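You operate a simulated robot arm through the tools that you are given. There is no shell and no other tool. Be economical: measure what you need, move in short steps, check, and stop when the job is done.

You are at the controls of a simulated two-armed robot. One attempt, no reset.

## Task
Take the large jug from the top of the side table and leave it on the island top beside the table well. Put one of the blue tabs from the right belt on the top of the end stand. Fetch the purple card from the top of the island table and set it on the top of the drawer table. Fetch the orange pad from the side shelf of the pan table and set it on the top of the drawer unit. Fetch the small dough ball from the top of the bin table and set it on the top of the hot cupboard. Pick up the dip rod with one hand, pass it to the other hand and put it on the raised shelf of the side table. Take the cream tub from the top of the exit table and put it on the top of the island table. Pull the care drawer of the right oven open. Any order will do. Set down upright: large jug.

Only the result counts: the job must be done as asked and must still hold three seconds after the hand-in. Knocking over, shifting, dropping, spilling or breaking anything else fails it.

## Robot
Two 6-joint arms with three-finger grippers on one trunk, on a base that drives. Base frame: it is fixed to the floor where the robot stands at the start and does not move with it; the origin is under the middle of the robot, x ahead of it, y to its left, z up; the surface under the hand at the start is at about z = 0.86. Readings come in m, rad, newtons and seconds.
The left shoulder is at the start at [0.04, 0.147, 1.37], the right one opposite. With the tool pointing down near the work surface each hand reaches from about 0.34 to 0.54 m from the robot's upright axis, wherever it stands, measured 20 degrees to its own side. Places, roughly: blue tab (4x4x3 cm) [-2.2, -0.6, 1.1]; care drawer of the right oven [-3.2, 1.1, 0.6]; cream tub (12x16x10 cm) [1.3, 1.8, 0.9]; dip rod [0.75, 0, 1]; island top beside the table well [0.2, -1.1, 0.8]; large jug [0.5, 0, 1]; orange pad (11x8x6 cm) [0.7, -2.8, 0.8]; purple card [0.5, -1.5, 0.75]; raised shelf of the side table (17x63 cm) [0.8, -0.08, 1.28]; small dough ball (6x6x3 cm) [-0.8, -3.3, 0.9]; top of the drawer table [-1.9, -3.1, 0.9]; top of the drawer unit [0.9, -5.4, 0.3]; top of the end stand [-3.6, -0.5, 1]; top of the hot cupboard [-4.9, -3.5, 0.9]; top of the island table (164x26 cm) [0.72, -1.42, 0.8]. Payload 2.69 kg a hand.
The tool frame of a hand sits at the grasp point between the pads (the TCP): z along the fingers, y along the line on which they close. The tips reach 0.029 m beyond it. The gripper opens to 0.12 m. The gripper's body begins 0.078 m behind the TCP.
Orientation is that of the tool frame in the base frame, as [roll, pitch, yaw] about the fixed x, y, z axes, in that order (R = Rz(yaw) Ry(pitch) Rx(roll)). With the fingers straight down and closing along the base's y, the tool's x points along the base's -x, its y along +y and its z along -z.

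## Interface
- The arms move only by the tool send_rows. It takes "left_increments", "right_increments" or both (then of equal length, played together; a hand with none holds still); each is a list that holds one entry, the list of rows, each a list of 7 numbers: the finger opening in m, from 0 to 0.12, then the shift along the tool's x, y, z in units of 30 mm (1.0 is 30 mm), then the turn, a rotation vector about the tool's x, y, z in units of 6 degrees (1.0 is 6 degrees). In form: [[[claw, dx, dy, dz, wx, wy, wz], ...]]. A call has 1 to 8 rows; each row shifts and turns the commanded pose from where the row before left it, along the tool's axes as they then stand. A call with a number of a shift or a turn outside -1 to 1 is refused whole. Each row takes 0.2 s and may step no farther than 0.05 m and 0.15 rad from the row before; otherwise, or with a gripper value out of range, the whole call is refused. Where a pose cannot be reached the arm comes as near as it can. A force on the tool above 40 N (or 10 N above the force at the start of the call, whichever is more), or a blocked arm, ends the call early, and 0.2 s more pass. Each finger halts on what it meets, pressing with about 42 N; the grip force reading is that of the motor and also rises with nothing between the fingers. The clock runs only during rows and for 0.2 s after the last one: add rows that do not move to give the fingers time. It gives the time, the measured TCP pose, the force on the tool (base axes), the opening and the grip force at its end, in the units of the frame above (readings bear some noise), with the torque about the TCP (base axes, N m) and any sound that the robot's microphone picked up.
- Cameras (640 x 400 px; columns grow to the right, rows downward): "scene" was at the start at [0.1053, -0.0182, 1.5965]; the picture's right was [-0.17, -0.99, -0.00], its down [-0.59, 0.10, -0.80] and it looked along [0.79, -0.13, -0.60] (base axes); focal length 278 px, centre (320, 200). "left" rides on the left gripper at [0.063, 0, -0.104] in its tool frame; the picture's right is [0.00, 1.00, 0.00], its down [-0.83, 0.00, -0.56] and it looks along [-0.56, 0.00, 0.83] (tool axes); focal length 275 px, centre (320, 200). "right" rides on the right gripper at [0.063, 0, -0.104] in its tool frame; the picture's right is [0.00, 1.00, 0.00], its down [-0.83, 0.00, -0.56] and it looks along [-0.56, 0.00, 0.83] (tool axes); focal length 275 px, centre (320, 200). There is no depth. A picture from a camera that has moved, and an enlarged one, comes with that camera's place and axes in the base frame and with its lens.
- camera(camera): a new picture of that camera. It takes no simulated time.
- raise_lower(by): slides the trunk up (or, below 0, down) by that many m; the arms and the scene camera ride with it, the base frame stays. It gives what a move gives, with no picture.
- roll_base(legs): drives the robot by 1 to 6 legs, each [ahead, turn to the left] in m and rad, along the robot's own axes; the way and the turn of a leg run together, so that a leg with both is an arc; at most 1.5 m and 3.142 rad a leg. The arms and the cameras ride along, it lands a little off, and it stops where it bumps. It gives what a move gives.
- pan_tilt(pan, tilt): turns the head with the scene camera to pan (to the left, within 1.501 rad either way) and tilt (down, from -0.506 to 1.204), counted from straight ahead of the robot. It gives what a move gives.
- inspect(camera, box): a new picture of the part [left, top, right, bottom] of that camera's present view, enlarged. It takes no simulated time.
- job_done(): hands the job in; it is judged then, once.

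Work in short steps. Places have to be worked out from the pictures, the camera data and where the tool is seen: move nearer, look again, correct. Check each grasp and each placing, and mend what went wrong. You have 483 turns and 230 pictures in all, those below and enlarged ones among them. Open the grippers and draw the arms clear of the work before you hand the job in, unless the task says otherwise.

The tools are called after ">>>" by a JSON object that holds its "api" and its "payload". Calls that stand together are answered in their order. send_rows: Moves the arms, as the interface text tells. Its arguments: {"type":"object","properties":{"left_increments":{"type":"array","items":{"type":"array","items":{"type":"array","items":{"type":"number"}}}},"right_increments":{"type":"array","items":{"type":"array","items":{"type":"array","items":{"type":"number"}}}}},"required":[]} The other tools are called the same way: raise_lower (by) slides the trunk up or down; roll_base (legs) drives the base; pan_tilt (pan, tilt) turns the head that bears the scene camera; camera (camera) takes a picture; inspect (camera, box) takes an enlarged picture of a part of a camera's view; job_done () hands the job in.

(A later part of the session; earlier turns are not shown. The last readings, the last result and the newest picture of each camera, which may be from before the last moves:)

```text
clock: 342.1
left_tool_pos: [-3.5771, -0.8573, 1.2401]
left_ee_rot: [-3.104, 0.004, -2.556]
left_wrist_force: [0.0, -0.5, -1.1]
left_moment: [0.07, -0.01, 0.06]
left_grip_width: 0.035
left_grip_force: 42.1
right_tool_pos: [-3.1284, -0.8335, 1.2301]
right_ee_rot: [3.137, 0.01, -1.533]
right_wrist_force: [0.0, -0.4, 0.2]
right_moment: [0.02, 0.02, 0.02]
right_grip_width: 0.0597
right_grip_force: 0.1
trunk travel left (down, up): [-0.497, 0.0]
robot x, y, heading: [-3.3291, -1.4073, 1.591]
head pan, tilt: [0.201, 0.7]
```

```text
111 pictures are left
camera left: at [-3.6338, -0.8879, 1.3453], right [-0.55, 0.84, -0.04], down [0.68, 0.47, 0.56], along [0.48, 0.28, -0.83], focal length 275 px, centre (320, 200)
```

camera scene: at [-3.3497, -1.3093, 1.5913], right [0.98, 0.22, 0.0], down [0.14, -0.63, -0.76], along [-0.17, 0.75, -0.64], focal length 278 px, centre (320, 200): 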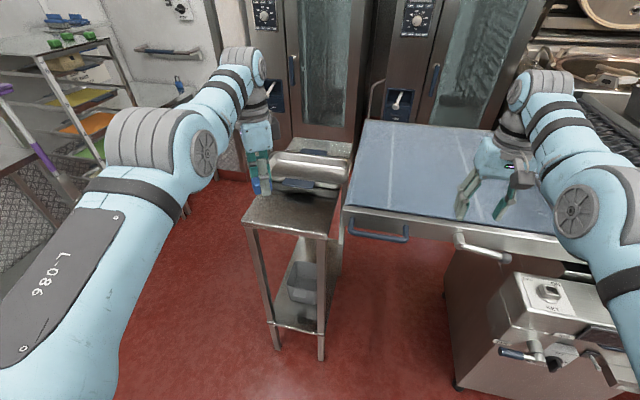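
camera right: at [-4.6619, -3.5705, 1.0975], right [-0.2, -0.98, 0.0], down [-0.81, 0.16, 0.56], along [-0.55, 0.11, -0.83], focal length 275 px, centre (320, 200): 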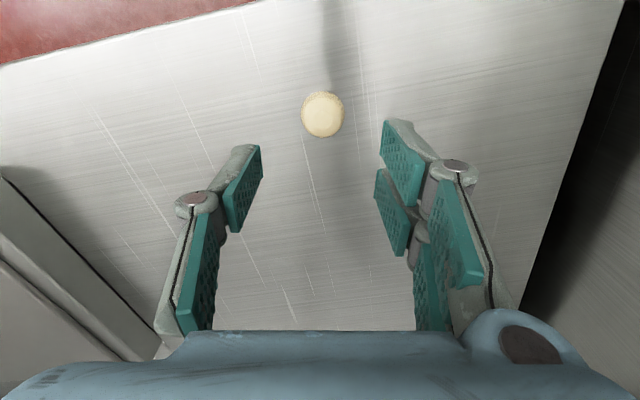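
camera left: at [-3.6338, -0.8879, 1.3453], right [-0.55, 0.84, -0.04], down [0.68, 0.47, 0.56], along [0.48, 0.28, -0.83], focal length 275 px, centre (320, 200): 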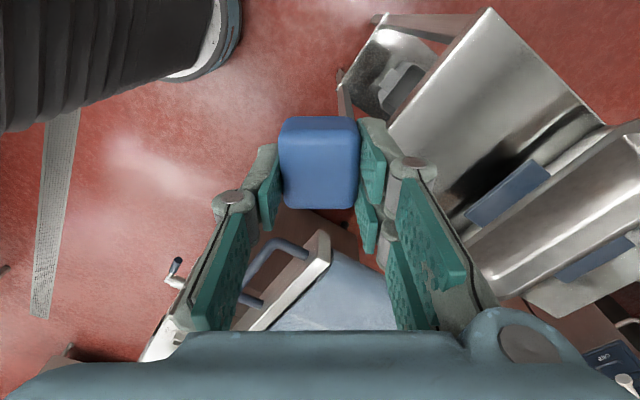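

Stand's free area: x -3.71…-3.455, y -0.76…-0.61. Drive forward 0.155 m and check.

>>> {"api": "roll_base", "payload": {"legs": [[0.155, 0]]}}

>>> {"api": "send_rows", "payload": {"left_increments": [[[0.0, 0, 0, 0.8, 0, 0, 0], [0.0, 0, 0, 0.8, 0, 0, 0], [0.0, 0, 0, 0.8, 0, 0, 0], [0.0, 0, 0, 0.8, 0, 0, 0], [0.0, 0, 0, 0, 0, 0, 0]]]}}

>>> {"api": "camera", "payload": {"camera": "left"}}

```text
clock: 343.5
left_tool_pos: [-3.5809, -0.716, 1.2478]
left_ee_rot: [-3.114, 0.008, -2.556]
left_wrist_force: [0.0, -0.8, 0.8]
left_moment: [0.12, 0.0, 0.05]
left_grip_width: 0.035
left_grip_force: 42.1
right_tool_pos: [-3.1323, -0.692, 1.2363]
right_ee_rot: [3.138, 0.022, -1.534]
right_wrist_force: [-0.2, -2.1, 0.6]
right_moment: [0.14, 0.02, -0.01]
right_grip_width: 0.0599
right_grip_force: 0.0
trunk travel left (down, up): [-0.497, 0.0]
robot x, y, heading: [-3.3329, -1.2581, 1.593]
head pan, tilt: [0.201, 0.7]
```

```text
clock: 344.7
left_tool_pos: [-3.5792, -0.6947, 1.1462]
left_ee_rot: [-3.101, 0.002, -2.557]
left_wrist_force: [0.1, -0.8, -1.1]
left_moment: [0.02, 0.01, 0.01]
left_grip_width: 0.0351
left_grip_force: 41.9
left hand out of reach, approached as far as the arm can: row 1, 2
right_tool_pos: [-3.1325, -0.6812, 1.2296]
right_ee_rot: [3.137, 0.01, -1.534]
right_wrist_force: [-0.2, 0.1, 0.0]
right_moment: [-0.01, 0.01, 0.02]
right_grip_width: 0.0599
right_grip_force: 0.0
trunk travel left (down, up): [-0.497, 0.0]
robot x, y, heading: [-3.3306, -1.2575, 1.591]
head pan, tilt: [0.201, 0.7]
```

```text
110 pictures are left
camera left: at [-3.6364, -0.7263, 1.2498], right [-0.55, 0.84, -0.04], down [0.68, 0.47, 0.56], along [0.48, 0.28, -0.83], focal length 275 px, centre (320, 200)
```

left: 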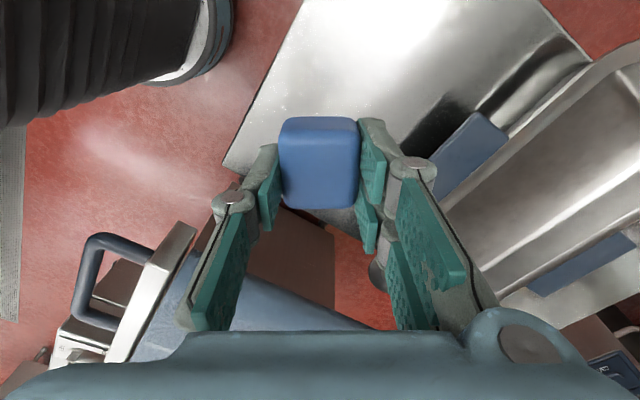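

Above the free area (5 cm from front edge, 10 cm from the right). Descend.

>>> {"api": "send_rows", "payload": {"left_increments": [[[0.0, 0, 0, 0.7, 0, 0, 0], [0.0, 0, 0, 0.7, 0, 0, 0], [0.0, 0, 0, 0.5, 0, 0, 0], [0.0, 0, 0, 0, 0, 0, 0]]]}}

>>> {"api": "camera", "payload": {"camera": "left"}}

```text
clock: 345.7
left_tool_pos: [-3.5793, -0.6993, 1.0907]
left_ee_rot: [-3.106, 0.002, -2.558]
left_wrist_force: [0.9, 0.3, -0.6]
left_moment: [-0.01, 0.02, 0.01]
left_grip_width: 0.0349
left_grip_force: 41.9
left hand out of reach, approached as far as the arm can: row 2
right_tool_pos: [-3.1322, -0.6822, 1.233]
right_ee_rot: [3.138, 0.013, -1.534]
right_wrist_force: [-0.8, -0.3, 0.3]
right_moment: [0.01, 0.0, 0.01]
right_grip_width: 0.0598
right_grip_force: 0.1
trunk travel left (down, up): [-0.497, 0.0]
robot x, y, heading: [-3.3341, -1.2563, 1.593]
head pan, tilt: [0.201, 0.7]
```

```text
109 pictures are left
camera left: at [-3.6343, -0.7306, 1.194], right [-0.55, 0.84, -0.04], down [0.68, 0.47, 0.56], along [0.48, 0.28, -0.83], focal length 275 px, centre (320, 200)
```

left: 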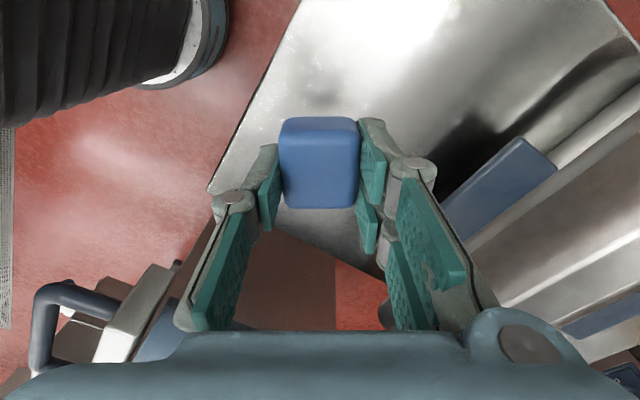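

>>> {"api": "send_rows", "payload": {"left_increments": [[[0.0, 0, 0, 0.6, 0, 0, 0], [0.0, 0, 0, 0.3, 0, 0, 0], [0.0, 0, 0, 0.15, 0, 0, 0], [0.0, 0, 0, 0, 0, 0, 0]]]}}

>>> {"api": "send_rows", "payload": {"left_increments": [[[0.0, 0, 0, 0.12, 0, 0, 0], [0.0, 0, 0, 0.12, 0, 0, 0], [0.0, 0, 0, 0, 0, 0, 0]]]}}

```text
clock: 346.7
left_tool_pos: [-3.5777, -0.7013, 1.059]
left_ee_rot: [-3.104, 0.002, -2.556]
left_wrist_force: [0.7, 0.0, 0.0]
left_moment: [-0.03, 0.03, -0.01]
left_grip_width: 0.035
left_grip_force: 42.1
right_tool_pos: [-3.1323, -0.6813, 1.231]
right_ee_rot: [3.139, 0.011, -1.534]
right_wrist_force: [-0.6, 0.2, 0.0]
right_moment: [0.02, -0.01, -0.02]
right_grip_width: 0.0599
right_grip_force: 0.0
trunk travel left (down, up): [-0.497, 0.0]
robot x, y, heading: [-3.3305, -1.2568, 1.592]
head pan, tilt: [0.201, 0.7]
```

```text
clock: 347.5
left_tool_pos: [-3.5785, -0.7026, 1.0533]
left_ee_rot: [-3.106, 0.005, -2.556]
left_wrist_force: [-0.1, -0.2, -0.6]
left_moment: [0.0, -0.01, -0.01]
left_grip_width: 0.035
left_grip_force: 41.7
left hand out of reach, approached as far as the arm can: row 1
right_tool_pos: [-3.1308, -0.6809, 1.2308]
right_ee_rot: [3.138, 0.011, -1.533]
right_wrist_force: [0.4, 0.0, 0.2]
right_moment: [0.0, 0.01, 0.04]
right_grip_width: 0.0598
right_grip_force: 0.0
trunk travel left (down, up): [-0.497, 0.0]
robot x, y, heading: [-3.3309, -1.2612, 1.594]
head pan, tilt: [0.201, 0.7]
```

>>> {"api": "send_rows", "payload": {"left_increments": [[[0.0, 0, 0, 0.12, 0, 0, 0], [0.0, 0, 0, 0.12, 0, 0, 0], [0.0, 0, 0, 0.12, 0, 0, 0], [0.0, 0, 0, 0, 0, 0, 0]]]}}

>>> {"api": "camera", "payload": {"camera": "left"}}

```text
clock: 348.5
left_tool_pos: [-3.5765, -0.7041, 1.0422]
left_ee_rot: [-3.105, 0.004, -2.557]
left_wrist_force: [0.6, 0.3, -0.8]
left_moment: [0.0, 0.0, 0.0]
left_grip_width: 0.0349
left_grip_force: 42.0
right_tool_pos: [-3.1323, -0.6829, 1.2298]
right_ee_rot: [3.139, 0.011, -1.535]
right_wrist_force: [-0.2, -0.7, -0.4]
right_moment: [-0.03, 0.0, 0.04]
right_grip_width: 0.0601
right_grip_force: 0.0
trunk travel left (down, up): [-0.497, 0.0]
robot x, y, heading: [-3.3325, -1.2558, 1.591]
head pan, tilt: [0.201, 0.7]
```

```text
108 pictures are left
camera left: at [-3.633, -0.7368, 1.1463], right [-0.55, 0.84, -0.04], down [0.68, 0.47, 0.56], along [0.48, 0.28, -0.83], focal length 275 px, centre (320, 200)
```

left: 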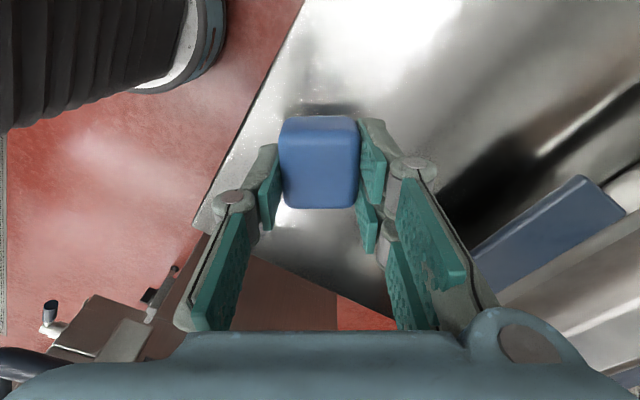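

Still slightly above; continue in 3 mm steps.

>>> {"api": "send_rows", "payload": {"left_increments": [[[0.0, 0, 0, 0.12, 0, 0, 0], [0.0, 0, 0, 0.12, 0, 0, 0], [0.0, 0, 0, 0.12, 0, 0, 0], [0.0, 0, 0, 0, 0, 0, 0]]]}}

```text
clock: 349.5
left_tool_pos: [-3.5763, -0.7063, 1.0349]
left_ee_rot: [-3.104, 0.002, -2.557]
left_wrist_force: [0.2, -0.5, -0.3]
left_moment: [0.02, -0.01, 0.0]
left_grip_width: 0.0348
left_grip_force: 41.8
left hand out of reach, approached as far as the arm can: row 1
right_tool_pos: [-3.1318, -0.6814, 1.2315]
right_ee_rot: [3.137, 0.012, -1.534]
right_wrist_force: [-0.3, 0.8, 0.4]
right_moment: [0.0, 0.0, -0.01]
right_grip_width: 0.06
right_grip_force: 0.1
trunk travel left (down, up): [-0.497, 0.0]
robot x, y, heading: [-3.3331, -1.2567, 1.588]
head pan, tilt: [0.201, 0.7]
```

>>> {"api": "send_rows", "payload": {"left_increments": [[[0.0, 0, 0, 0.12, 0, 0, 0], [0.0, 0, 0, 0.12, 0, 0, 0], [0.0, 0, 0, 0.12, 0, 0, 0], [0.0, 0, 0, 0, 0, 0, 0]]]}}

```text
clock: 350.5
left_tool_pos: [-3.5768, -0.7094, 1.0243]
left_ee_rot: [-3.105, 0.003, -2.557]
left_wrist_force: [0.1, 0.1, -0.2]
left_moment: [-0.01, -0.03, 0.0]
left_grip_width: 0.0349
left_grip_force: 42.1
left hand out of reach, approached as far as the arm can: row 3
right_tool_pos: [-3.1311, -0.6809, 1.2306]
right_ee_rot: [3.138, 0.01, -1.534]
right_wrist_force: [-0.7, 0.4, -0.5]
right_moment: [0.01, -0.01, 0.0]
right_grip_width: 0.0599
right_grip_force: 0.0
trunk travel left (down, up): [-0.497, 0.0]
robot x, y, heading: [-3.3354, -1.2584, 1.59]
head pan, tilt: [0.201, 0.7]
```

Surface is a bit lower than expected; move the base 2 cm forward for margin and continue down.

>>> {"api": "roll_base", "payload": {"legs": [[0.02, 0]]}}

>>> {"api": "send_rows", "payload": {"left_increments": [[[0.0, 0, 0, 0.12, 0, 0, 0], [0.0, 0, 0, 0.12, 0, 0, 0], [0.0, 0, 0, 0.12, 0, 0, 0], [0.0, 0, 0, 0.12, 0, 0, 0], [0.0, 0, 0, 0, 0, 0, 0]]]}}

>>> {"api": "camera", "payload": {"camera": "left"}}

```text
clock: 351.3
left_tool_pos: [-3.5771, -0.6919, 1.0271]
left_ee_rot: [-3.109, 0.005, -2.557]
left_wrist_force: [-0.1, -0.9, -0.1]
left_moment: [0.06, 0.0, 0.01]
left_grip_width: 0.0348
left_grip_force: 42.1
right_tool_pos: [-3.1323, -0.6656, 1.2329]
right_ee_rot: [3.138, 0.017, -1.533]
right_wrist_force: [0.0, -1.6, 1.3]
right_moment: [0.04, 0.0, -0.04]
right_grip_width: 0.0601
right_grip_force: 0.1
trunk travel left (down, up): [-0.497, 0.0]
robot x, y, heading: [-3.332, -1.236, 1.593]
head pan, tilt: [0.201, 0.7]
```

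```text
clock: 352.5
left_tool_pos: [-3.578, -0.6908, 1.0105]
left_ee_rot: [-3.105, 0.005, -2.556]
left_wrist_force: [0.6, -0.1, -1.0]
left_moment: [0.03, 0.01, -0.02]
left_grip_width: 0.0351
left_grip_force: 41.8
left hand out of reach, approached as far as the arm can: row 4
right_tool_pos: [-3.1331, -0.6606, 1.23]
right_ee_rot: [3.138, 0.012, -1.534]
right_wrist_force: [0.0, 0.0, 0.9]
right_moment: [0.03, 0.0, -0.01]
right_grip_width: 0.0599
right_grip_force: 0.1
trunk travel left (down, up): [-0.497, 0.0]
robot x, y, heading: [-3.3358, -1.2325, 1.594]
head pan, tilt: [0.201, 0.7]
```

```text
107 pictures are left
camera left: at [-3.6327, -0.7235, 1.1148], right [-0.55, 0.84, -0.04], down [0.68, 0.47, 0.56], along [0.48, 0.28, -0.83], focal length 275 px, centre (320, 200)
```

left: 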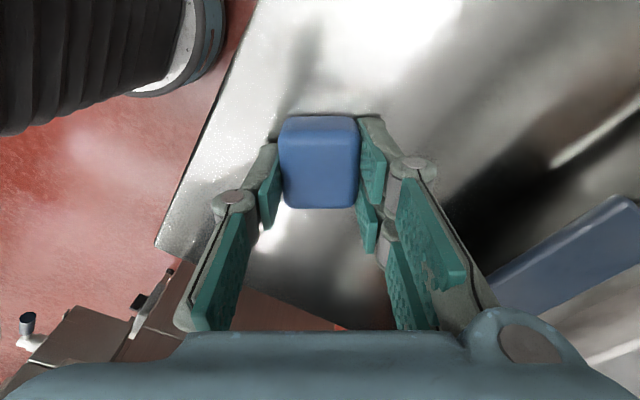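

>>> {"api": "send_rows", "payload": {"left_increments": [[[0.0, 0, 0, 0.12, 0, 0, 0], [0.0, 0, 0, 0.12, 0, 0, 0], [0.0, 0, 0, 0.12, 0, 0, 0], [0.0, 0, 0, 0, 0, 0, 0]]]}}

```text
clock: 353.2
left_tool_pos: [-3.5758, -0.6927, 1.0087]
left_ee_rot: [-3.12, 0.01, -2.555]
left_wrist_force: [1.0, -4.2, 13.8]
left_moment: [-0.17, 0.26, 0.11]
left_grip_width: 0.035
left_grip_force: 42.1
right_tool_pos: [-3.131, -0.6641, 1.2322]
right_ee_rot: [3.137, 0.014, -1.536]
right_wrist_force: [-0.4, 0.7, 0.4]
right_moment: [-0.02, -0.02, -0.02]
right_grip_width: 0.06
right_grip_force: 0.0
trunk travel left (down, up): [-0.497, 0.0]
robot x, y, heading: [-3.3347, -1.2376, 1.588]
head pan, tilt: [0.201, 0.7]
stopped in row 3 (left hand): the force on the tool passed its limit at 45 N (the readings are from after the stop); the commanded pose is now the measured one
```

Contact at 1.009. Open modestly and lift.

>>> {"api": "send_rows", "payload": {"left_increments": [[[0.045, 0, 0, -0.05, 0, 0, 0], [0.06, 0, 0, 0, 0, 0, 0], [0.06, 0, 0, -0.4, 0, 0, 0], [0.06, 0, 0, -0.8, 0, 0, 0], [0.06, 0, 0, -0.8, 0, 0, 0], [0.06, 0, 0, -0.8, 0, 0, 0], [0.06, 0, 0, -0.8, 0, 0, 0], [0.06, 0, 0, -0.8, 0, 0, 0]]]}}

>>> {"api": "camera", "payload": {"camera": "left"}}

```text
clock: 355.0
left_tool_pos: [-3.5825, -0.6866, 1.1396]
left_ee_rot: [-3.118, 0.01, -2.556]
left_wrist_force: [-0.2, -0.3, 0.2]
left_moment: [0.02, -0.01, 0.01]
left_grip_width: 0.06
left_grip_force: 0.0
right_tool_pos: [-3.1329, -0.6614, 1.2307]
right_ee_rot: [3.139, 0.012, -1.534]
right_wrist_force: [-1.3, -0.2, -0.6]
right_moment: [-0.01, -0.01, -0.02]
right_grip_width: 0.0599
right_grip_force: 0.0
trunk travel left (down, up): [-0.497, 0.0]
robot x, y, heading: [-3.3317, -1.2386, 1.596]
head pan, tilt: [0.201, 0.7]
```

```text
106 pictures are left
camera left: at [-3.6367, -0.7216, 1.244], right [-0.55, 0.84, -0.02], down [0.68, 0.46, 0.56], along [0.48, 0.29, -0.83], focal length 275 px, centre (320, 200)
```

left: 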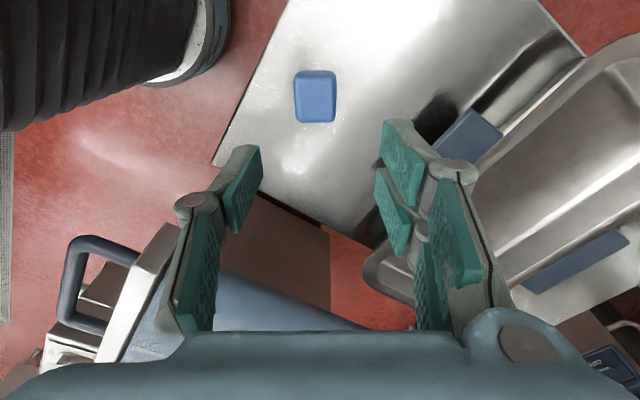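

Tab placed. Now examine the right oven and its care drawer.

>>> {"api": "pan_tilt", "payload": {"pan": 0.1, "tilt": 0.35}}

>>> {"api": "camera", "payload": {"camera": "scene"}}

>>> {"api": "inspect", "payload": {"camera": "scene", "box": [300, 60, 460, 220]}}

```text
clock: 355.9
left_tool_pos: [-3.5819, -0.6881, 1.1398]
left_ee_rot: [-3.117, 0.008, -2.555]
left_wrist_force: [0.1, -0.6, -0.7]
left_moment: [0.0, -0.03, -0.01]
left_grip_width: 0.06
left_grip_force: 0.0
right_tool_pos: [-3.1335, -0.66, 1.2309]
right_ee_rot: [3.138, 0.012, -1.534]
right_wrist_force: [-0.1, 0.0, 0.4]
right_moment: [0.0, 0.01, -0.01]
right_grip_width: 0.06
right_grip_force: 0.1
trunk travel left (down, up): [-0.497, 0.0]
robot x, y, heading: [-3.3335, -1.2354, 1.592]
head pan, tilt: [0.099, 0.351]
```

```text
105 pictures are left
camera scene: at [-3.3459, -1.1277, 1.6226], right [0.99, 0.12, 0.0], down [0.04, -0.34, -0.94], along [-0.11, 0.93, -0.34], focal length 278 px, centre (320, 200)
```

scene: 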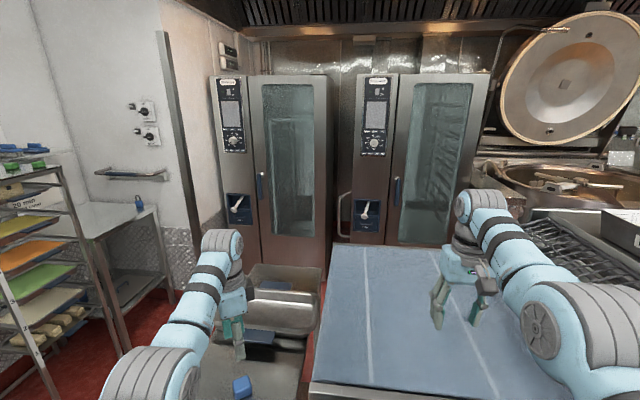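

```text
2.50 times, centred on (380, 140) of scene
camera zoom: at [-3.3459, -1.1277, 1.6226], right [0.99, 0.12, 0.0], down [0.04, -0.34, -0.94], along [-0.11, 0.93, -0.34], focal length 694 px, centre (170, 350)
```

zoom: 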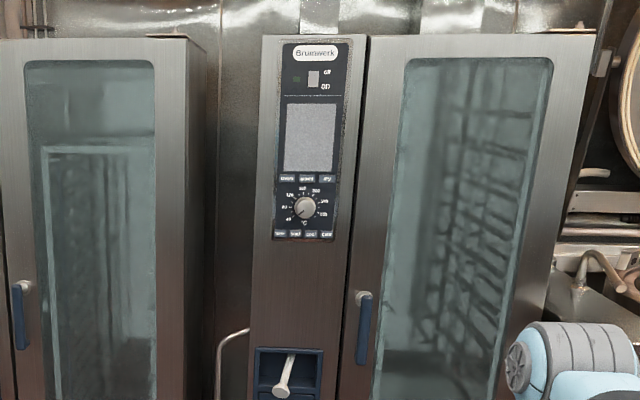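

Retreat and go round the west side of the end stand.

>>> {"api": "roll_base", "payload": {"legs": [[-0.35, 0], [0, 1.0], [1.05, 0], [0, -1.02]]}}

>>> {"api": "pan_tilt", "payload": {"pan": -0.3, "tilt": 0.5}}

>>> {"api": "camera", "payload": {"camera": "scene"}}

```text
clock: 368.4
left_tool_pos: [-4.4617, -0.4627, 1.1391]
left_ee_rot: [-3.117, 0.011, -2.594]
left_wrist_force: [0.7, -0.1, -0.2]
left_moment: [0.02, 0.02, 0.01]
left_grip_width: 0.0599
left_grip_force: 0.0
right_tool_pos: [-4.0116, -0.4522, 1.2308]
right_ee_rot: [3.14, 0.013, -1.571]
right_wrist_force: [-0.6, 0.0, 0.8]
right_moment: [-0.01, -0.04, -0.03]
right_grip_width: 0.06
right_grip_force: 0.0
trunk travel left (down, up): [-0.497, 0.0]
robot x, y, heading: [-4.2318, -1.0208, 1.558]
head pan, tilt: [0.099, 0.351]
```

```text
clock: 369.2
left_tool_pos: [-4.4613, -0.4619, 1.1389]
left_ee_rot: [-3.118, 0.008, -2.595]
left_wrist_force: [1.0, 1.1, -0.2]
left_moment: [0.01, 0.05, -0.02]
left_grip_width: 0.0601
left_grip_force: 0.1
right_tool_pos: [-4.0131, -0.4522, 1.2316]
right_ee_rot: [3.138, 0.014, -1.571]
right_wrist_force: [-0.3, -1.0, 0.3]
right_moment: [-0.04, -0.03, 0.01]
right_grip_width: 0.0602
right_grip_force: 0.1
trunk travel left (down, up): [-0.497, 0.0]
robot x, y, heading: [-4.2362, -1.0205, 1.55]
head pan, tilt: [-0.3, 0.499]
```

```text
103 pictures are left
camera scene: at [-4.2063, -0.9165, 1.609], right [0.95, -0.31, 0.0], down [-0.15, -0.46, -0.88], along [0.27, 0.83, -0.48], focal length 278 px, centre (320, 200)
```

scene: 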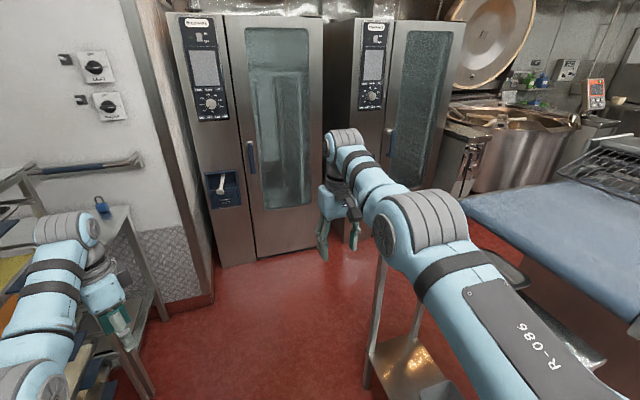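

Drive north 1.15 m past the stand, then angle right and look at the right oven.

>>> {"api": "roll_base", "payload": {"legs": [[1.15, 0], [0, -0.95]]}}

>>> {"api": "pan_tilt", "payload": {"pan": 0.0, "tilt": 0.6}}

>>> {"api": "camera", "payload": {"camera": "scene"}}

```text
clock: 374.9
left_tool_pos: [-4.4426, 0.6733, 1.1384]
left_ee_rot: [-3.111, 0.006, -2.583]
left_wrist_force: [0.7, 0.1, -0.1]
left_moment: [0.03, 0.0, 0.0]
left_grip_width: 0.0599
left_grip_force: 0.1
right_tool_pos: [-3.9944, 0.6843, 1.2311]
right_ee_rot: [3.138, 0.012, -1.571]
right_wrist_force: [-0.9, 0.0, 0.2]
right_moment: [0.0, -0.02, 0.02]
right_grip_width: 0.0601
right_grip_force: 0.1
trunk travel left (down, up): [-0.497, 0.0]
robot x, y, heading: [-4.2178, 0.1188, 1.554]
head pan, tilt: [-0.3, 0.499]
stopped in leg 1: the force on the tool passed its limit at 75 N (the readings are from after the stop); the commanded pose is now the measured one
```

```text
clock: 375.7
left_tool_pos: [-4.4427, 0.6719, 1.1383]
left_ee_rot: [-3.108, 0.003, -2.581]
left_wrist_force: [-1.2, 0.7, -0.6]
left_moment: [-0.01, 0.0, -0.03]
left_grip_width: 0.06
left_grip_force: 0.0
right_tool_pos: [-3.9936, 0.6846, 1.2311]
right_ee_rot: [3.137, 0.01, -1.572]
right_wrist_force: [0.3, 0.0, -0.4]
right_moment: [-0.02, -0.03, 0.0]
right_grip_width: 0.06
right_grip_force: 0.0
trunk travel left (down, up): [-0.497, 0.0]
robot x, y, heading: [-4.216, 0.1175, 1.556]
head pan, tilt: [0.0, 0.6]
```

```text
102 pictures are left
camera scene: at [-4.2146, 0.2221, 1.5999], right [1.0, -0.02, 0.0], down [-0.01, -0.56, -0.83], along [0.01, 0.82, -0.56], focal length 278 px, centre (320, 200)
```

scene: 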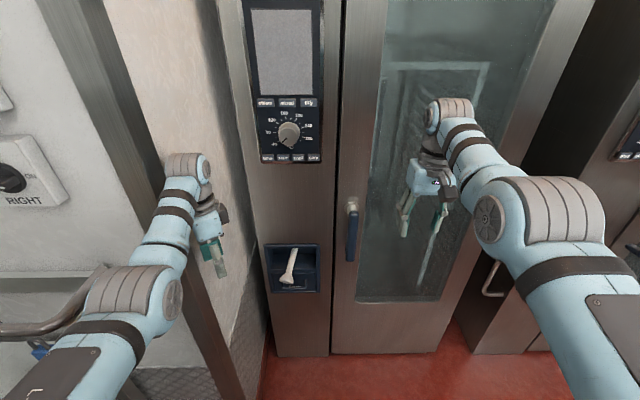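

The left arm touched the wall pillar; I zoom at the (left) oven's panel, identical to the right one.

>>> {"api": "inspect", "payload": {"camera": "scene", "box": [240, 220, 360, 310]}}

>>> {"api": "roll_base", "payload": {"legs": [[-0.1, 0]]}}

```text
4.44 times, centred on (300, 265) of scene
camera zoom: at [-4.2146, 0.2221, 1.5999], right [1.0, -0.02, 0.0], down [-0.01, -0.56, -0.83], along [0.01, 0.82, -0.56], focal length 1234 px, centre (409, -89)
```

zoom: 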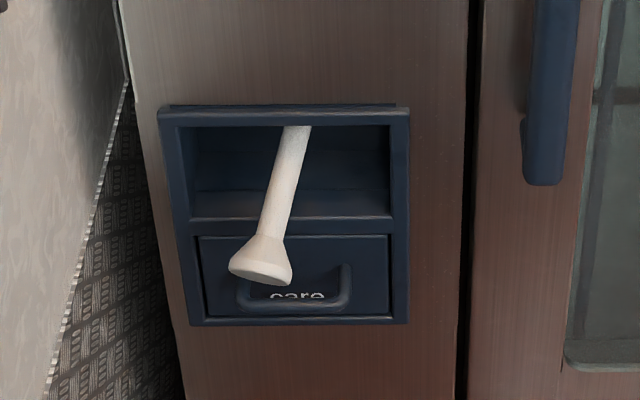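

```text
clock: 376.8
left_tool_pos: [-4.4437, 0.587, 1.1327]
left_ee_rot: [-3.099, -0.005, -2.583]
left_wrist_force: [0.3, 0.2, 0.9]
left_moment: [-0.02, 0.01, 0.0]
left_grip_width: 0.06
left_grip_force: 0.1
right_tool_pos: [-3.9937, 0.5995, 1.2241]
right_ee_rot: [3.138, -0.002, -1.571]
right_wrist_force: [0.6, 1.2, -1.0]
right_moment: [-0.09, -0.01, -0.03]
right_grip_width: 0.0601
right_grip_force: 0.0
trunk travel left (down, up): [-0.497, 0.0]
robot x, y, heading: [-4.2157, 0.0135, 1.556]
head pan, tilt: [0.0, 0.6]
```

The lower part of the panel is a small "care" drawer with a horizontal bar handle (z≈0.61). For the right oven it's near x≈-3.2. I swing in with an arc to stand in front of it.

>>> {"api": "roll_base", "payload": {"legs": [[-0.08, 0], [0.5, -1.556]]}}

>>> {"api": "camera", "payload": {"camera": "scene"}}

```text
clock: 381.7
left_tool_pos: [-3.3485, 0.4925, 1.1396]
left_ee_rot: [-3.11, 0.003, 2.151]
left_wrist_force: [-0.7, 1.1, -0.2]
left_moment: [0.0, -0.04, -0.01]
left_grip_width: 0.0603
left_grip_force: 0.0
right_tool_pos: [-3.3267, 0.0442, 1.232]
right_ee_rot: [3.138, 0.013, -3.122]
right_wrist_force: [-0.3, 0.1, 0.7]
right_moment: [0.0, -0.01, -0.01]
right_grip_width: 0.0599
right_grip_force: 0.1
trunk travel left (down, up): [-0.497, 0.0]
robot x, y, heading: [-3.9007, 0.2534, 0.009]
head pan, tilt: [0.0, 0.6]
cut short: leg 2
```

```text
100 pictures are left
camera scene: at [-3.7925, 0.2533, 1.6], right [0.01, -1.0, 0.0], down [-0.56, -0.01, -0.83], along [0.83, 0.01, -0.56], focal length 278 px, centre (320, 200)
```

scene: 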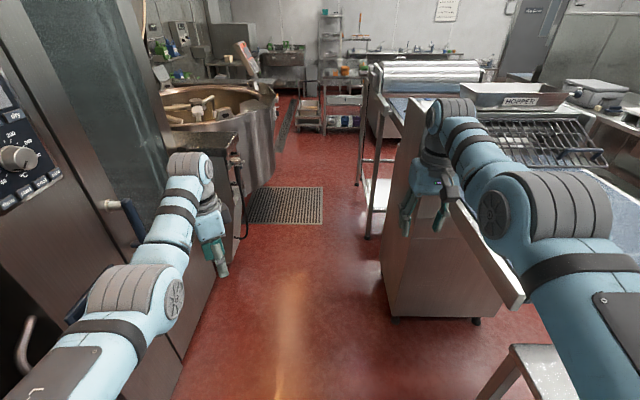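

Clear ahead with ~0.1 m margin to the sheeter's back. Drive 0.5 m east, then turn left to face the oven.

>>> {"api": "roll_base", "payload": {"legs": [[0.5, 0], [0, 1.55]]}}

>>> {"api": "camera", "payload": {"camera": "scene"}}

```text
clock: 388.4
left_tool_pos: [-3.6324, 0.8119, 1.1387]
left_ee_rot: [-3.109, 0.002, -2.561]
left_wrist_force: [-0.1, -0.2, -0.7]
left_moment: [0.0, 0.0, 0.01]
left_grip_width: 0.0603
left_grip_force: 0.0
right_tool_pos: [-3.1846, 0.8358, 1.2303]
right_ee_rot: [3.138, 0.012, -1.549]
right_wrist_force: [-0.8, 0.5, -0.5]
right_moment: [0.01, -0.02, -0.02]
right_grip_width: 0.0599
right_grip_force: 0.0
trunk travel left (down, up): [-0.497, 0.0]
robot x, y, heading: [-3.3938, 0.2642, 1.581]
head pan, tilt: [0.0, 0.6]
```

```text
99 pictures are left
camera scene: at [-3.3966, 0.3681, 1.5999], right [1.0, 0.01, 0.0], down [0.01, -0.57, -0.82], along [-0.01, 0.82, -0.57], focal length 278 px, centre (320, 200)
```

scene: 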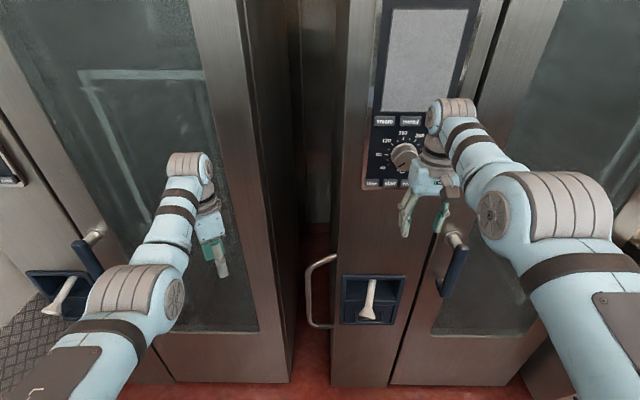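

Right oven's panel is straight ahead-right (care handle ≈(-3.2,1.0,0.61)). Rotate the right tool to point at the oven with fingers closing vertically.

>>> {"api": "send_rows", "payload": {"right_increments": [[[0.08, 0, 0, 0, 0.82, -0.82, -0.82], [0.08, 0, 0, 0, 0.82, -0.82, -0.82], [0.08, 0, 0, 0, 0.82, -0.82, -0.82], [0.08, 0, 0, 0, 0.82, -0.82, -0.82], [0.08, 0, 0, 0, 0.82, -0.82, -0.82], [0.08, 0, 0, 0, 0.82, -0.82, -0.82], [0.08, 0, 0, 0, 0.82, -0.82, -0.82]]]}}

>>> {"api": "send_rows", "payload": {"right_increments": [[[0.08, 0, 0, 0, 0.82, -0.82, -0.82], [0.08, 0, 0, 0, 0.82, -0.82, -0.82], [0.08, 0, 0, 0, 0.82, -0.82, -0.82], [0.08, 0, 0, 0, 0.82, -0.82, -0.82], [0.08, 0, 0, 0, 0.82, -0.82, -0.82], [0.08, 0, 0, 0, 0.82, -0.82, -0.82], [0.08, 0, 0, 0, 0.82, -0.82, -0.82]]]}}

>>> {"api": "camera", "payload": {"camera": "right"}}

```text
clock: 390.0
left_tool_pos: [-3.6304, 0.803, 1.145]
left_ee_rot: [-3.121, 0.008, -2.565]
left_wrist_force: [0.6, -1.0, 0.4]
left_moment: [0.06, 0.06, -0.02]
left_grip_width: 0.0602
left_grip_force: 0.1
right_tool_pos: [-3.191, 0.9564, 1.2485]
right_ee_rot: [-2.403, 0.343, -0.827]
right_wrist_force: [7.9, -9.6, -1.2]
right_moment: [0.61, 0.51, 0.63]
right_grip_width: 0.0815
right_grip_force: 0.2
right hand out of reach, approached as far as the arm can: row 1, 2, 3, 4, 5, 6, 7
trunk travel left (down, up): [-0.497, 0.0]
robot x, y, heading: [-3.3932, 0.2635, 1.579]
head pan, tilt: [0.0, 0.6]
stopped in row 7 (right hand): the force on the tool passed its limit at 57 N (the readings are from after the stop); the commanded pose is now the measured one
```

```text
clock: 390.3
left_tool_pos: [-3.6325, 0.8029, 1.1445]
left_ee_rot: [-3.118, 0.008, -2.564]
left_wrist_force: [0.1, -0.1, 0.1]
left_moment: [0.0, -0.02, -0.01]
left_grip_width: 0.06
left_grip_force: 0.1
right_tool_pos: [-3.1906, 0.9565, 1.2483]
right_ee_rot: [-2.393, 0.332, -0.83]
right_wrist_force: [0.1, -28.6, 7.4]
right_moment: [1.54, 0.22, -0.54]
right_grip_width: 0.0819
right_grip_force: 0.4
right hand out of reach, approached as far as the arm can: row 1
trunk travel left (down, up): [-0.497, 0.0]
robot x, y, heading: [-3.3937, 0.2619, 1.565]
head pan, tilt: [0.0, 0.6]
stopped in row 1 (right hand): the force on the tool passed its limit at 56 N (the readings are from after the stop); the commanded pose is now the measured one
```

```text
98 pictures are left
camera right: at [-3.1868, 0.8476, 1.2988], right [-0.69, -0.33, -0.64], down [-0.72, 0.22, 0.66], along [-0.08, 0.92, -0.39], focal length 275 px, centre (320, 200)
```

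right: 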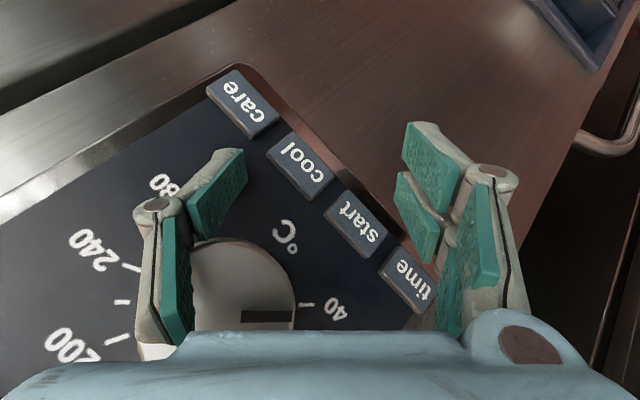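

The arm ran outward and touched the oven's front panel. Back away immediately and inspect the panel.

>>> {"api": "roll_base", "payload": {"legs": [[-0.14, 0]]}}

>>> {"api": "camera", "payload": {"camera": "right"}}

>>> {"api": "camera", "payload": {"camera": "scene"}}

```text
clock: 391.6
left_tool_pos: [-3.6295, 0.6896, 1.134]
left_ee_rot: [-3.099, -0.005, -2.568]
left_wrist_force: [1.1, -0.5, 1.2]
left_moment: [0.04, 0.03, 0.01]
left_grip_width: 0.06
left_grip_force: 0.1
right_tool_pos: [-3.1898, 0.8464, 1.2325]
right_ee_rot: [-2.409, 0.317, -0.832]
right_wrist_force: [-1.1, 0.2, -1.6]
right_moment: [0.03, -0.01, -0.04]
right_grip_width: 0.0798
right_grip_force: 0.0
trunk travel left (down, up): [-0.497, 0.0]
robot x, y, heading: [-3.3931, 0.1219, 1.573]
head pan, tilt: [0.0, 0.6]
```

```text
97 pictures are left
camera right: at [-3.1847, 0.7382, 1.2852], right [-0.69, -0.35, -0.64], down [-0.72, 0.24, 0.65], along [-0.08, 0.91, -0.41], focal length 275 px, centre (320, 200)
```

right: 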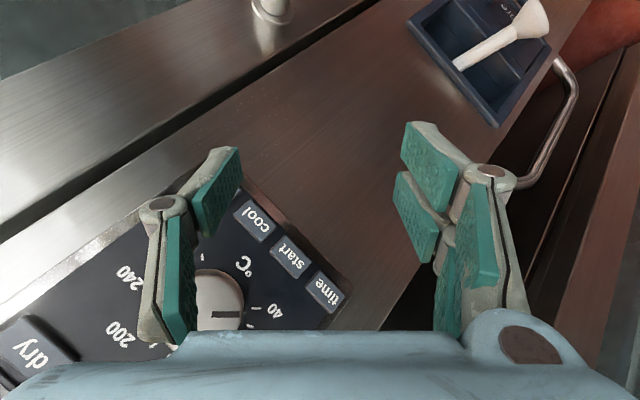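

```text
96 pictures are left
camera scene: at [-3.3962, 0.2504, 1.5991], right [1.0, 0.0, 0.0], down [0.0, -0.58, -0.82], along [0.0, 0.82, -0.58], focal length 278 px, centre (320, 200)
```

scene: 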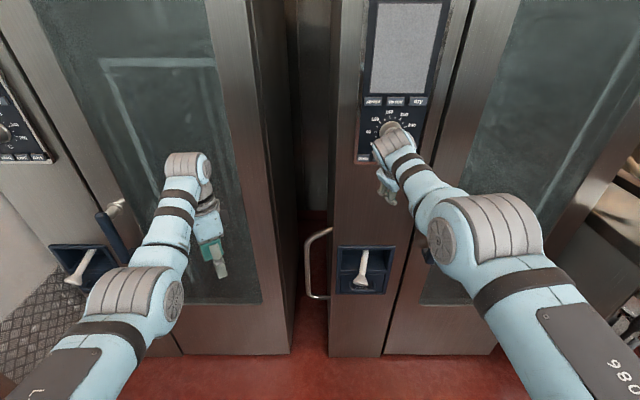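

The panel looks unchanged. Lower the right hand 15 cm first, then finish the rotation.

>>> {"api": "send_rows", "payload": {"right_increments": [[[0.08, 0.31, 0.64, 0.7, 0, 0, 0], [0.08, 0.31, 0.64, 0.7, 0, 0, 0], [0.08, 0.31, 0.64, 0.7, 0, 0, 0], [0.08, 0.31, 0.64, 0.7, 0, 0, 0], [0.08, 0.31, 0.64, 0.7, 0, 0, 0], [0.08, 0, 0, 0, 0, 0, 0]]]}}

>>> {"api": "send_rows", "payload": {"right_increments": [[[0.08, 0, 0, 0, 0.77, -0.77, -0.74], [0.08, 0, 0, 0, 0.77, -0.77, -0.74], [0.08, 0, 0, 0, 0.77, -0.77, -0.74], [0.08, 0, 0, 0, 0.77, -0.77, -0.74]]]}}

```text
clock: 393.0
left_tool_pos: [-3.6299, 0.6767, 1.1386]
left_ee_rot: [-3.109, 0.003, -2.567]
left_wrist_force: [-0.4, -0.2, -0.8]
left_moment: [-0.05, 0.04, 0.0]
left_grip_width: 0.06
left_grip_force: 0.0
right_tool_pos: [-3.1896, 0.8167, 1.0906]
right_ee_rot: [-2.402, 0.328, -0.828]
right_wrist_force: [1.2, 0.3, 0.5]
right_moment: [-0.01, 0.02, -0.02]
right_grip_width: 0.0799
right_grip_force: 0.2
right hand out of reach, approached as far as the arm can: row 3, 4, 5
trunk travel left (down, up): [-0.497, 0.0]
robot x, y, heading: [-3.3947, 0.1232, 1.568]
head pan, tilt: [0.0, 0.6]
```

```text
clock: 394.0
left_tool_pos: [-3.6293, 0.6745, 1.1401]
left_ee_rot: [-3.111, 0.004, -2.566]
left_wrist_force: [0.2, -0.9, 0.0]
left_moment: [0.02, 0.0, -0.03]
left_grip_width: 0.0598
left_grip_force: 0.0
right_tool_pos: [-3.1898, 0.8165, 1.0909]
right_ee_rot: [-1.935, 0.252, -0.368]
right_wrist_force: [0.2, 0.5, -0.1]
right_moment: [0.0, 0.02, -0.02]
right_grip_width: 0.08
right_grip_force: 0.2
trunk travel left (down, up): [-0.497, 0.0]
robot x, y, heading: [-3.3936, 0.1231, 1.569]
head pan, tilt: [0.0, 0.6]
```

Works. Finish the rotation with four more rows.

>>> {"api": "send_rows", "payload": {"right_increments": [[[0.08, 0, 0, 0, 0.77, -0.77, -0.74], [0.08, 0, 0, 0, 0.77, -0.77, -0.74], [0.08, 0, 0, 0, 0.77, -0.77, -0.74], [0.08, 0, 0, 0, 0.77, -0.77, -0.74]]]}}

>>> {"api": "raise_lower", "payload": {"by": -0.4}}

>>> {"api": "camera", "payload": {"camera": "right"}}

```text
clock: 395.0
left_tool_pos: [-3.6292, 0.6743, 1.1384]
left_ee_rot: [-3.11, 0.004, -2.568]
left_wrist_force: [-0.9, -0.1, 0.7]
left_moment: [-0.02, 0.02, -0.02]
left_grip_width: 0.0597
left_grip_force: 0.0
right_tool_pos: [-3.1864, 0.8146, 1.0982]
right_ee_rot: [-1.609, 0.068, -0.088]
right_wrist_force: [0.0, 0.2, 0.6]
right_moment: [-0.01, -0.01, 0.02]
right_grip_width: 0.0801
right_grip_force: 0.2
right hand out of reach, approached as far as the arm can: row 4
trunk travel left (down, up): [-0.497, 0.0]
robot x, y, heading: [-3.396, 0.1264, 1.568]
head pan, tilt: [0.0, 0.6]
```

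```text
clock: 398.8
left_tool_pos: [-3.6296, 0.6761, 0.7407]
left_ee_rot: [-3.11, 0.004, -2.568]
left_wrist_force: [0.1, -0.6, 0.6]
left_moment: [-0.02, 0.02, -0.03]
left_grip_width: 0.06
left_grip_force: 0.1
right_tool_pos: [-3.1868, 0.8143, 0.6985]
right_ee_rot: [-1.608, 0.068, -0.09]
right_wrist_force: [-0.7, 0.7, 0.6]
right_moment: [0.03, 0.0, 0.0]
right_grip_width: 0.0798
right_grip_force: 0.1
trunk travel left (down, up): [-0.097, 0.4]
robot x, y, heading: [-3.3947, 0.1226, 1.572]
head pan, tilt: [0.0, 0.6]
```

```text
95 pictures are left
camera right: at [-3.134, 0.7061, 0.6982], right [-0.07, -0.03, -1.0], down [-0.87, -0.48, 0.07], along [-0.48, 0.88, 0.0], focal length 275 px, centre (320, 200)
```

right: 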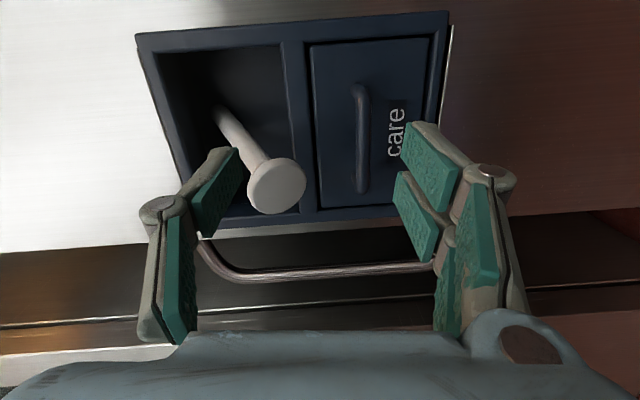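

Handle bar is at z≈0.65, x -3.28…-3.17, y≈0.99; the shower nozzle hangs above it. Lower the trunk 4.6 cm, move forward 0.11 m and re-check.

>>> {"api": "raise_lower", "payload": {"by": -0.046}}

>>> {"api": "roll_base", "payload": {"legs": [[0.1, 0]]}}

>>> {"api": "send_rows", "payload": {"right_increments": [[[0.06, 0, 0, 0, 0, 0, 0], [0.055, 0, 0, 0, 0, 0, 0]]]}}

>>> {"api": "camera", "payload": {"camera": "right"}}

```text
clock: 399.7
left_tool_pos: [-3.6293, 0.6745, 0.6938]
left_ee_rot: [-3.109, 0.004, -2.568]
left_wrist_force: [0.5, 0.1, -0.5]
left_moment: [0.02, 0.03, 0.0]
left_grip_width: 0.0598
left_grip_force: 0.1
right_tool_pos: [-3.1873, 0.8139, 0.6528]
right_ee_rot: [-1.608, 0.068, -0.089]
right_wrist_force: [0.0, 1.0, -0.7]
right_moment: [0.0, 0.0, -0.02]
right_grip_width: 0.0803
right_grip_force: 0.0
trunk travel left (down, up): [-0.051, 0.446]
robot x, y, heading: [-3.3952, 0.1258, 1.574]
head pan, tilt: [0.0, 0.6]
```

```text
clock: 400.9
left_tool_pos: [-3.6286, 0.7763, 0.6932]
left_ee_rot: [-3.11, 0.003, -2.567]
left_wrist_force: [0.4, 0.2, 0.5]
left_moment: [-0.01, -0.01, -0.02]
left_grip_width: 0.0601
left_grip_force: 0.0
right_tool_pos: [-3.1866, 0.916, 0.6522]
right_ee_rot: [-1.607, 0.067, -0.088]
right_wrist_force: [-0.3, 0.0, -0.7]
right_moment: [0.03, -0.01, -0.03]
right_grip_width: 0.0803
right_grip_force: 0.2
trunk travel left (down, up): [-0.051, 0.446]
robot x, y, heading: [-3.3925, 0.2233, 1.573]
head pan, tilt: [0.0, 0.6]
```

```text
clock: 401.5
left_tool_pos: [-3.6294, 0.7757, 0.6934]
left_ee_rot: [-3.109, 0.002, -2.567]
left_wrist_force: [1.2, -0.6, -0.5]
left_moment: [0.0, 0.0, 0.01]
left_grip_width: 0.0599
left_grip_force: 0.0
right_tool_pos: [-3.1873, 0.9166, 0.6527]
right_ee_rot: [-1.607, 0.069, -0.088]
right_wrist_force: [0.1, -0.5, 0.7]
right_moment: [0.0, 0.02, 0.01]
right_grip_width: 0.0549
right_grip_force: 0.0
trunk travel left (down, up): [-0.051, 0.446]
robot x, y, heading: [-3.3949, 0.2229, 1.571]
head pan, tilt: [0.0, 0.6]
```

```text
94 pictures are left
camera right: at [-3.1341, 0.8075, 0.6517], right [-0.07, -0.03, -1.0], down [-0.87, -0.48, 0.07], along [-0.48, 0.88, 0.0], focal length 275 px, centre (320, 200)
```

right: 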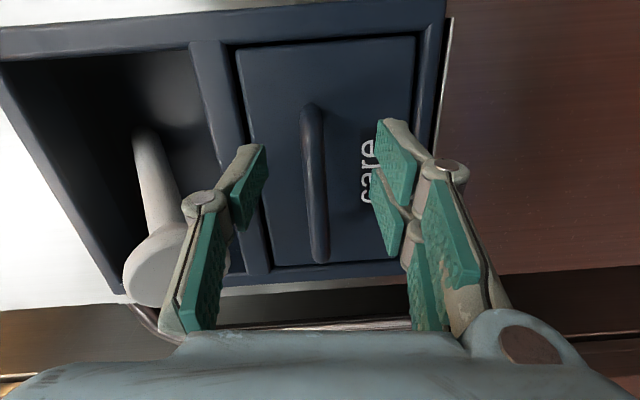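

Bar is centred between the fingers; triangulated at y≈1.02. Advance 8 cm with the arm and check.

>>> {"api": "send_rows", "payload": {"right_increments": [[[0.055, 0, 0, 0.7, 0, 0, 0], [0.055, 0, 0, 0.7, 0, 0, 0], [0.055, 0, 0, 0.7, 0, 0, 0], [0.055, 0, 0, 0.6, 0, 0, 0], [0.055, 0, 0, 0, 0, 0, 0]]]}}

>>> {"api": "camera", "payload": {"camera": "right"}}

```text
clock: 402.7
left_tool_pos: [-3.6292, 0.776, 0.6942]
left_ee_rot: [-3.11, 0.004, -2.567]
left_wrist_force: [0.2, 0.5, 0.4]
left_moment: [0.0, 0.01, 0.0]
left_grip_width: 0.0599
left_grip_force: 0.0
right_tool_pos: [-3.1905, 0.9594, 0.6711]
right_ee_rot: [-1.608, 0.067, -0.09]
right_wrist_force: [0.2, -0.5, -1.0]
right_moment: [0.0, 0.02, 0.02]
right_grip_width: 0.0551
right_grip_force: 0.1
right hand out of reach, approached as far as the arm can: row 2, 3, 4
trunk travel left (down, up): [-0.051, 0.446]
robot x, y, heading: [-3.395, 0.2257, 1.571]
head pan, tilt: [0.0, 0.6]
```

```text
93 pictures are left
camera right: at [-3.1378, 0.8499, 0.6708], right [-0.07, -0.03, -1.0], down [-0.87, -0.48, 0.07], along [-0.48, 0.88, 0.0], focal length 275 px, centre (320, 200)
```

right: 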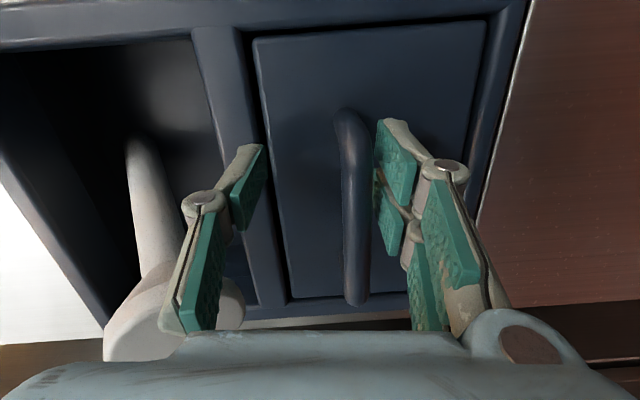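

At arm limit; pull the arm back 3 cm and down 2 cm, then use the base.

>>> {"api": "send_rows", "payload": {"right_increments": [[[0.055, 0, 0.3, -0.5, 0, 0, 0], [0.055, 0, 0.3, -0.5, 0, 0, 0], [0.055, 0, 0, 0, 0, 0, 0]]]}}

>>> {"api": "roll_base", "payload": {"legs": [[0.06, 0]]}}

>>> {"api": "camera", "payload": {"camera": "right"}}

```text
clock: 403.5
left_tool_pos: [-3.629, 0.7771, 0.694]
left_ee_rot: [-3.109, 0.003, -2.569]
left_wrist_force: [0.2, 0.0, -0.1]
left_moment: [0.01, -0.01, 0.04]
left_grip_width: 0.0599
left_grip_force: 0.1
right_tool_pos: [-3.1933, 0.9282, 0.6534]
right_ee_rot: [-1.607, 0.068, -0.089]
right_wrist_force: [-0.7, -0.3, 0.4]
right_moment: [0.01, 0.01, -0.03]
right_grip_width: 0.0549
right_grip_force: 0.0
trunk travel left (down, up): [-0.051, 0.446]
robot x, y, heading: [-3.3975, 0.2255, 1.573]
head pan, tilt: [0.0, 0.6]
```

```text
clock: 404.5
left_tool_pos: [-3.6285, 0.8226, 0.6934]
left_ee_rot: [-3.11, 0.004, -2.57]
left_wrist_force: [0.2, -0.6, 0.7]
left_moment: [0.02, -0.01, 0.01]
left_grip_width: 0.06
left_grip_force: 0.0
right_tool_pos: [-3.1929, 0.9739, 0.6546]
right_ee_rot: [-1.603, 0.068, -0.091]
right_wrist_force: [-1.7, -10.0, 3.5]
right_moment: [0.31, 0.03, 0.14]
right_grip_width: 0.0596
right_grip_force: 1.8
trunk travel left (down, up): [-0.051, 0.446]
robot x, y, heading: [-3.3964, 0.2767, 1.571]
head pan, tilt: [0.0, 0.6]
stopped in leg 1: the force on the tool passed its limit at 117 N (the readings are from after the stop); the commanded pose is now the measured one
```

```text
92 pictures are left
camera right: at [-3.1405, 0.8647, 0.6533], right [-0.07, -0.03, -1.0], down [-0.88, -0.48, 0.07], along [-0.48, 0.88, 0.01], focal length 275 px, centre (320, 200)
```

right: 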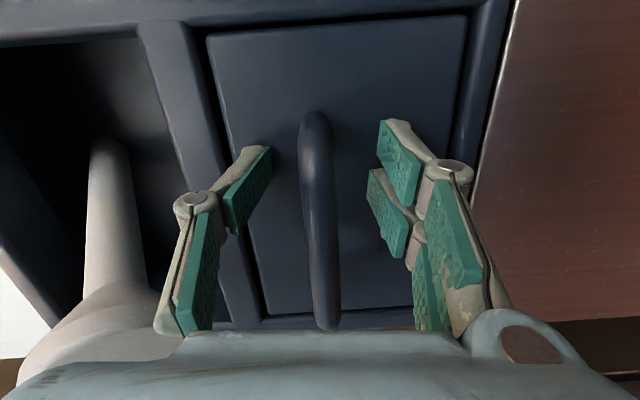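

The tips reached the drawer face with the bar between the fingers. Ease back 1 cm and close.

>>> {"api": "send_rows", "payload": {"right_increments": [[[0.055, 0, 0, -0.35, 0, 0, 0], [0.03, 0, 0, 0, 0, 0, 0], [0.0, 0, 0, 0, 0, 0, 0], [0.0, 0, 0, 0, 0, 0, 0], [0.0, 0, 0, 0, 0, 0, 0]]]}}

>>> {"api": "camera", "payload": {"camera": "right"}}

```text
clock: 405.7
left_tool_pos: [-3.6275, 0.824, 0.6939]
left_ee_rot: [-3.109, 0.003, -2.57]
left_wrist_force: [-0.8, 0.6, -0.2]
left_moment: [0.03, 0.0, 0.0]
left_grip_width: 0.0601
left_grip_force: 0.0
right_tool_pos: [-3.1926, 0.9644, 0.6551]
right_ee_rot: [-1.605, 0.065, -0.092]
right_wrist_force: [-0.2, 0.2, 4.6]
right_moment: [-0.03, -1.34, 0.11]
right_grip_width: 0.014
right_grip_force: 41.1
trunk travel left (down, up): [-0.051, 0.446]
robot x, y, heading: [-3.396, 0.2725, 1.566]
head pan, tilt: [0.0, 0.6]
```

```text
91 pictures are left
camera right: at [-3.1416, 0.856, 0.6536], right [-0.06, -0.03, -1.0], down [-0.88, -0.48, 0.07], along [-0.48, 0.88, 0.0], focal length 275 px, centre (320, 200)
```

right: 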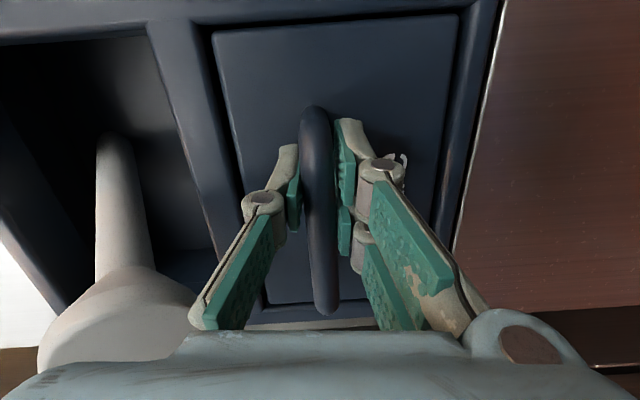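

Gripped the handle (0.014). Pull out with the arm in small steps.

>>> {"api": "send_rows", "payload": {"right_increments": [[[0.0, 0.04, 0.02, -0.5, 0, 0, 0], [0.0, 0.04, 0.02, -0.5, 0, 0, 0], [0.0, 0.04, 0.02, -0.5, 0, 0, 0], [0.0, 0.04, 0.02, -0.5, 0, 0, 0], [0.0, 0, 0, 0, 0, 0, 0]]]}}

>>> {"api": "camera", "payload": {"camera": "right"}}

```text
clock: 406.2
left_tool_pos: [-3.6289, 0.8259, 0.6904]
left_ee_rot: [-3.105, 0.0, -2.567]
left_wrist_force: [0.7, -1.1, -0.1]
left_moment: [0.03, -0.01, 0.03]
left_grip_width: 0.0601
left_grip_force: 0.1
right_tool_pos: [-3.1941, 0.9452, 0.6545]
right_ee_rot: [-1.61, 0.059, -0.096]
right_wrist_force: [-1.6, 2.2, -21.6]
right_moment: [0.1, -1.56, 0.39]
right_grip_width: 0.0136
right_grip_force: 40.5
trunk travel left (down, up): [-0.051, 0.446]
robot x, y, heading: [-3.3945, 0.2727, 1.572]
head pan, tilt: [0.0, 0.6]
stopped in row 2 (right hand): the force on the tool passed its limit at 81 N (the readings are from after the stop); the commanded pose is now the measured one
```

```text
90 pictures are left
camera right: at [-3.1419, 0.8374, 0.6544], right [-0.06, -0.03, -1.0], down [-0.88, -0.47, 0.07], along [-0.48, 0.88, 0.0], focal length 275 px, centre (320, 200)
```

right: 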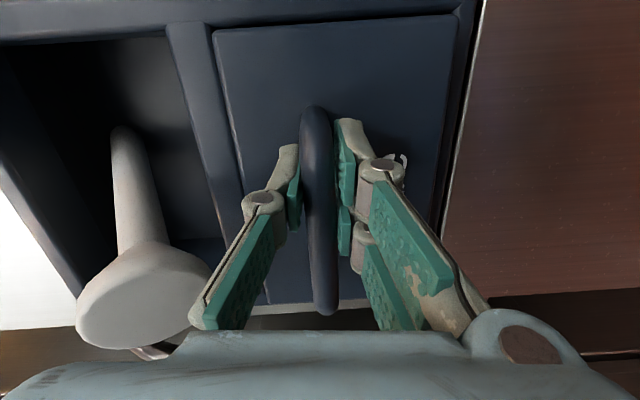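

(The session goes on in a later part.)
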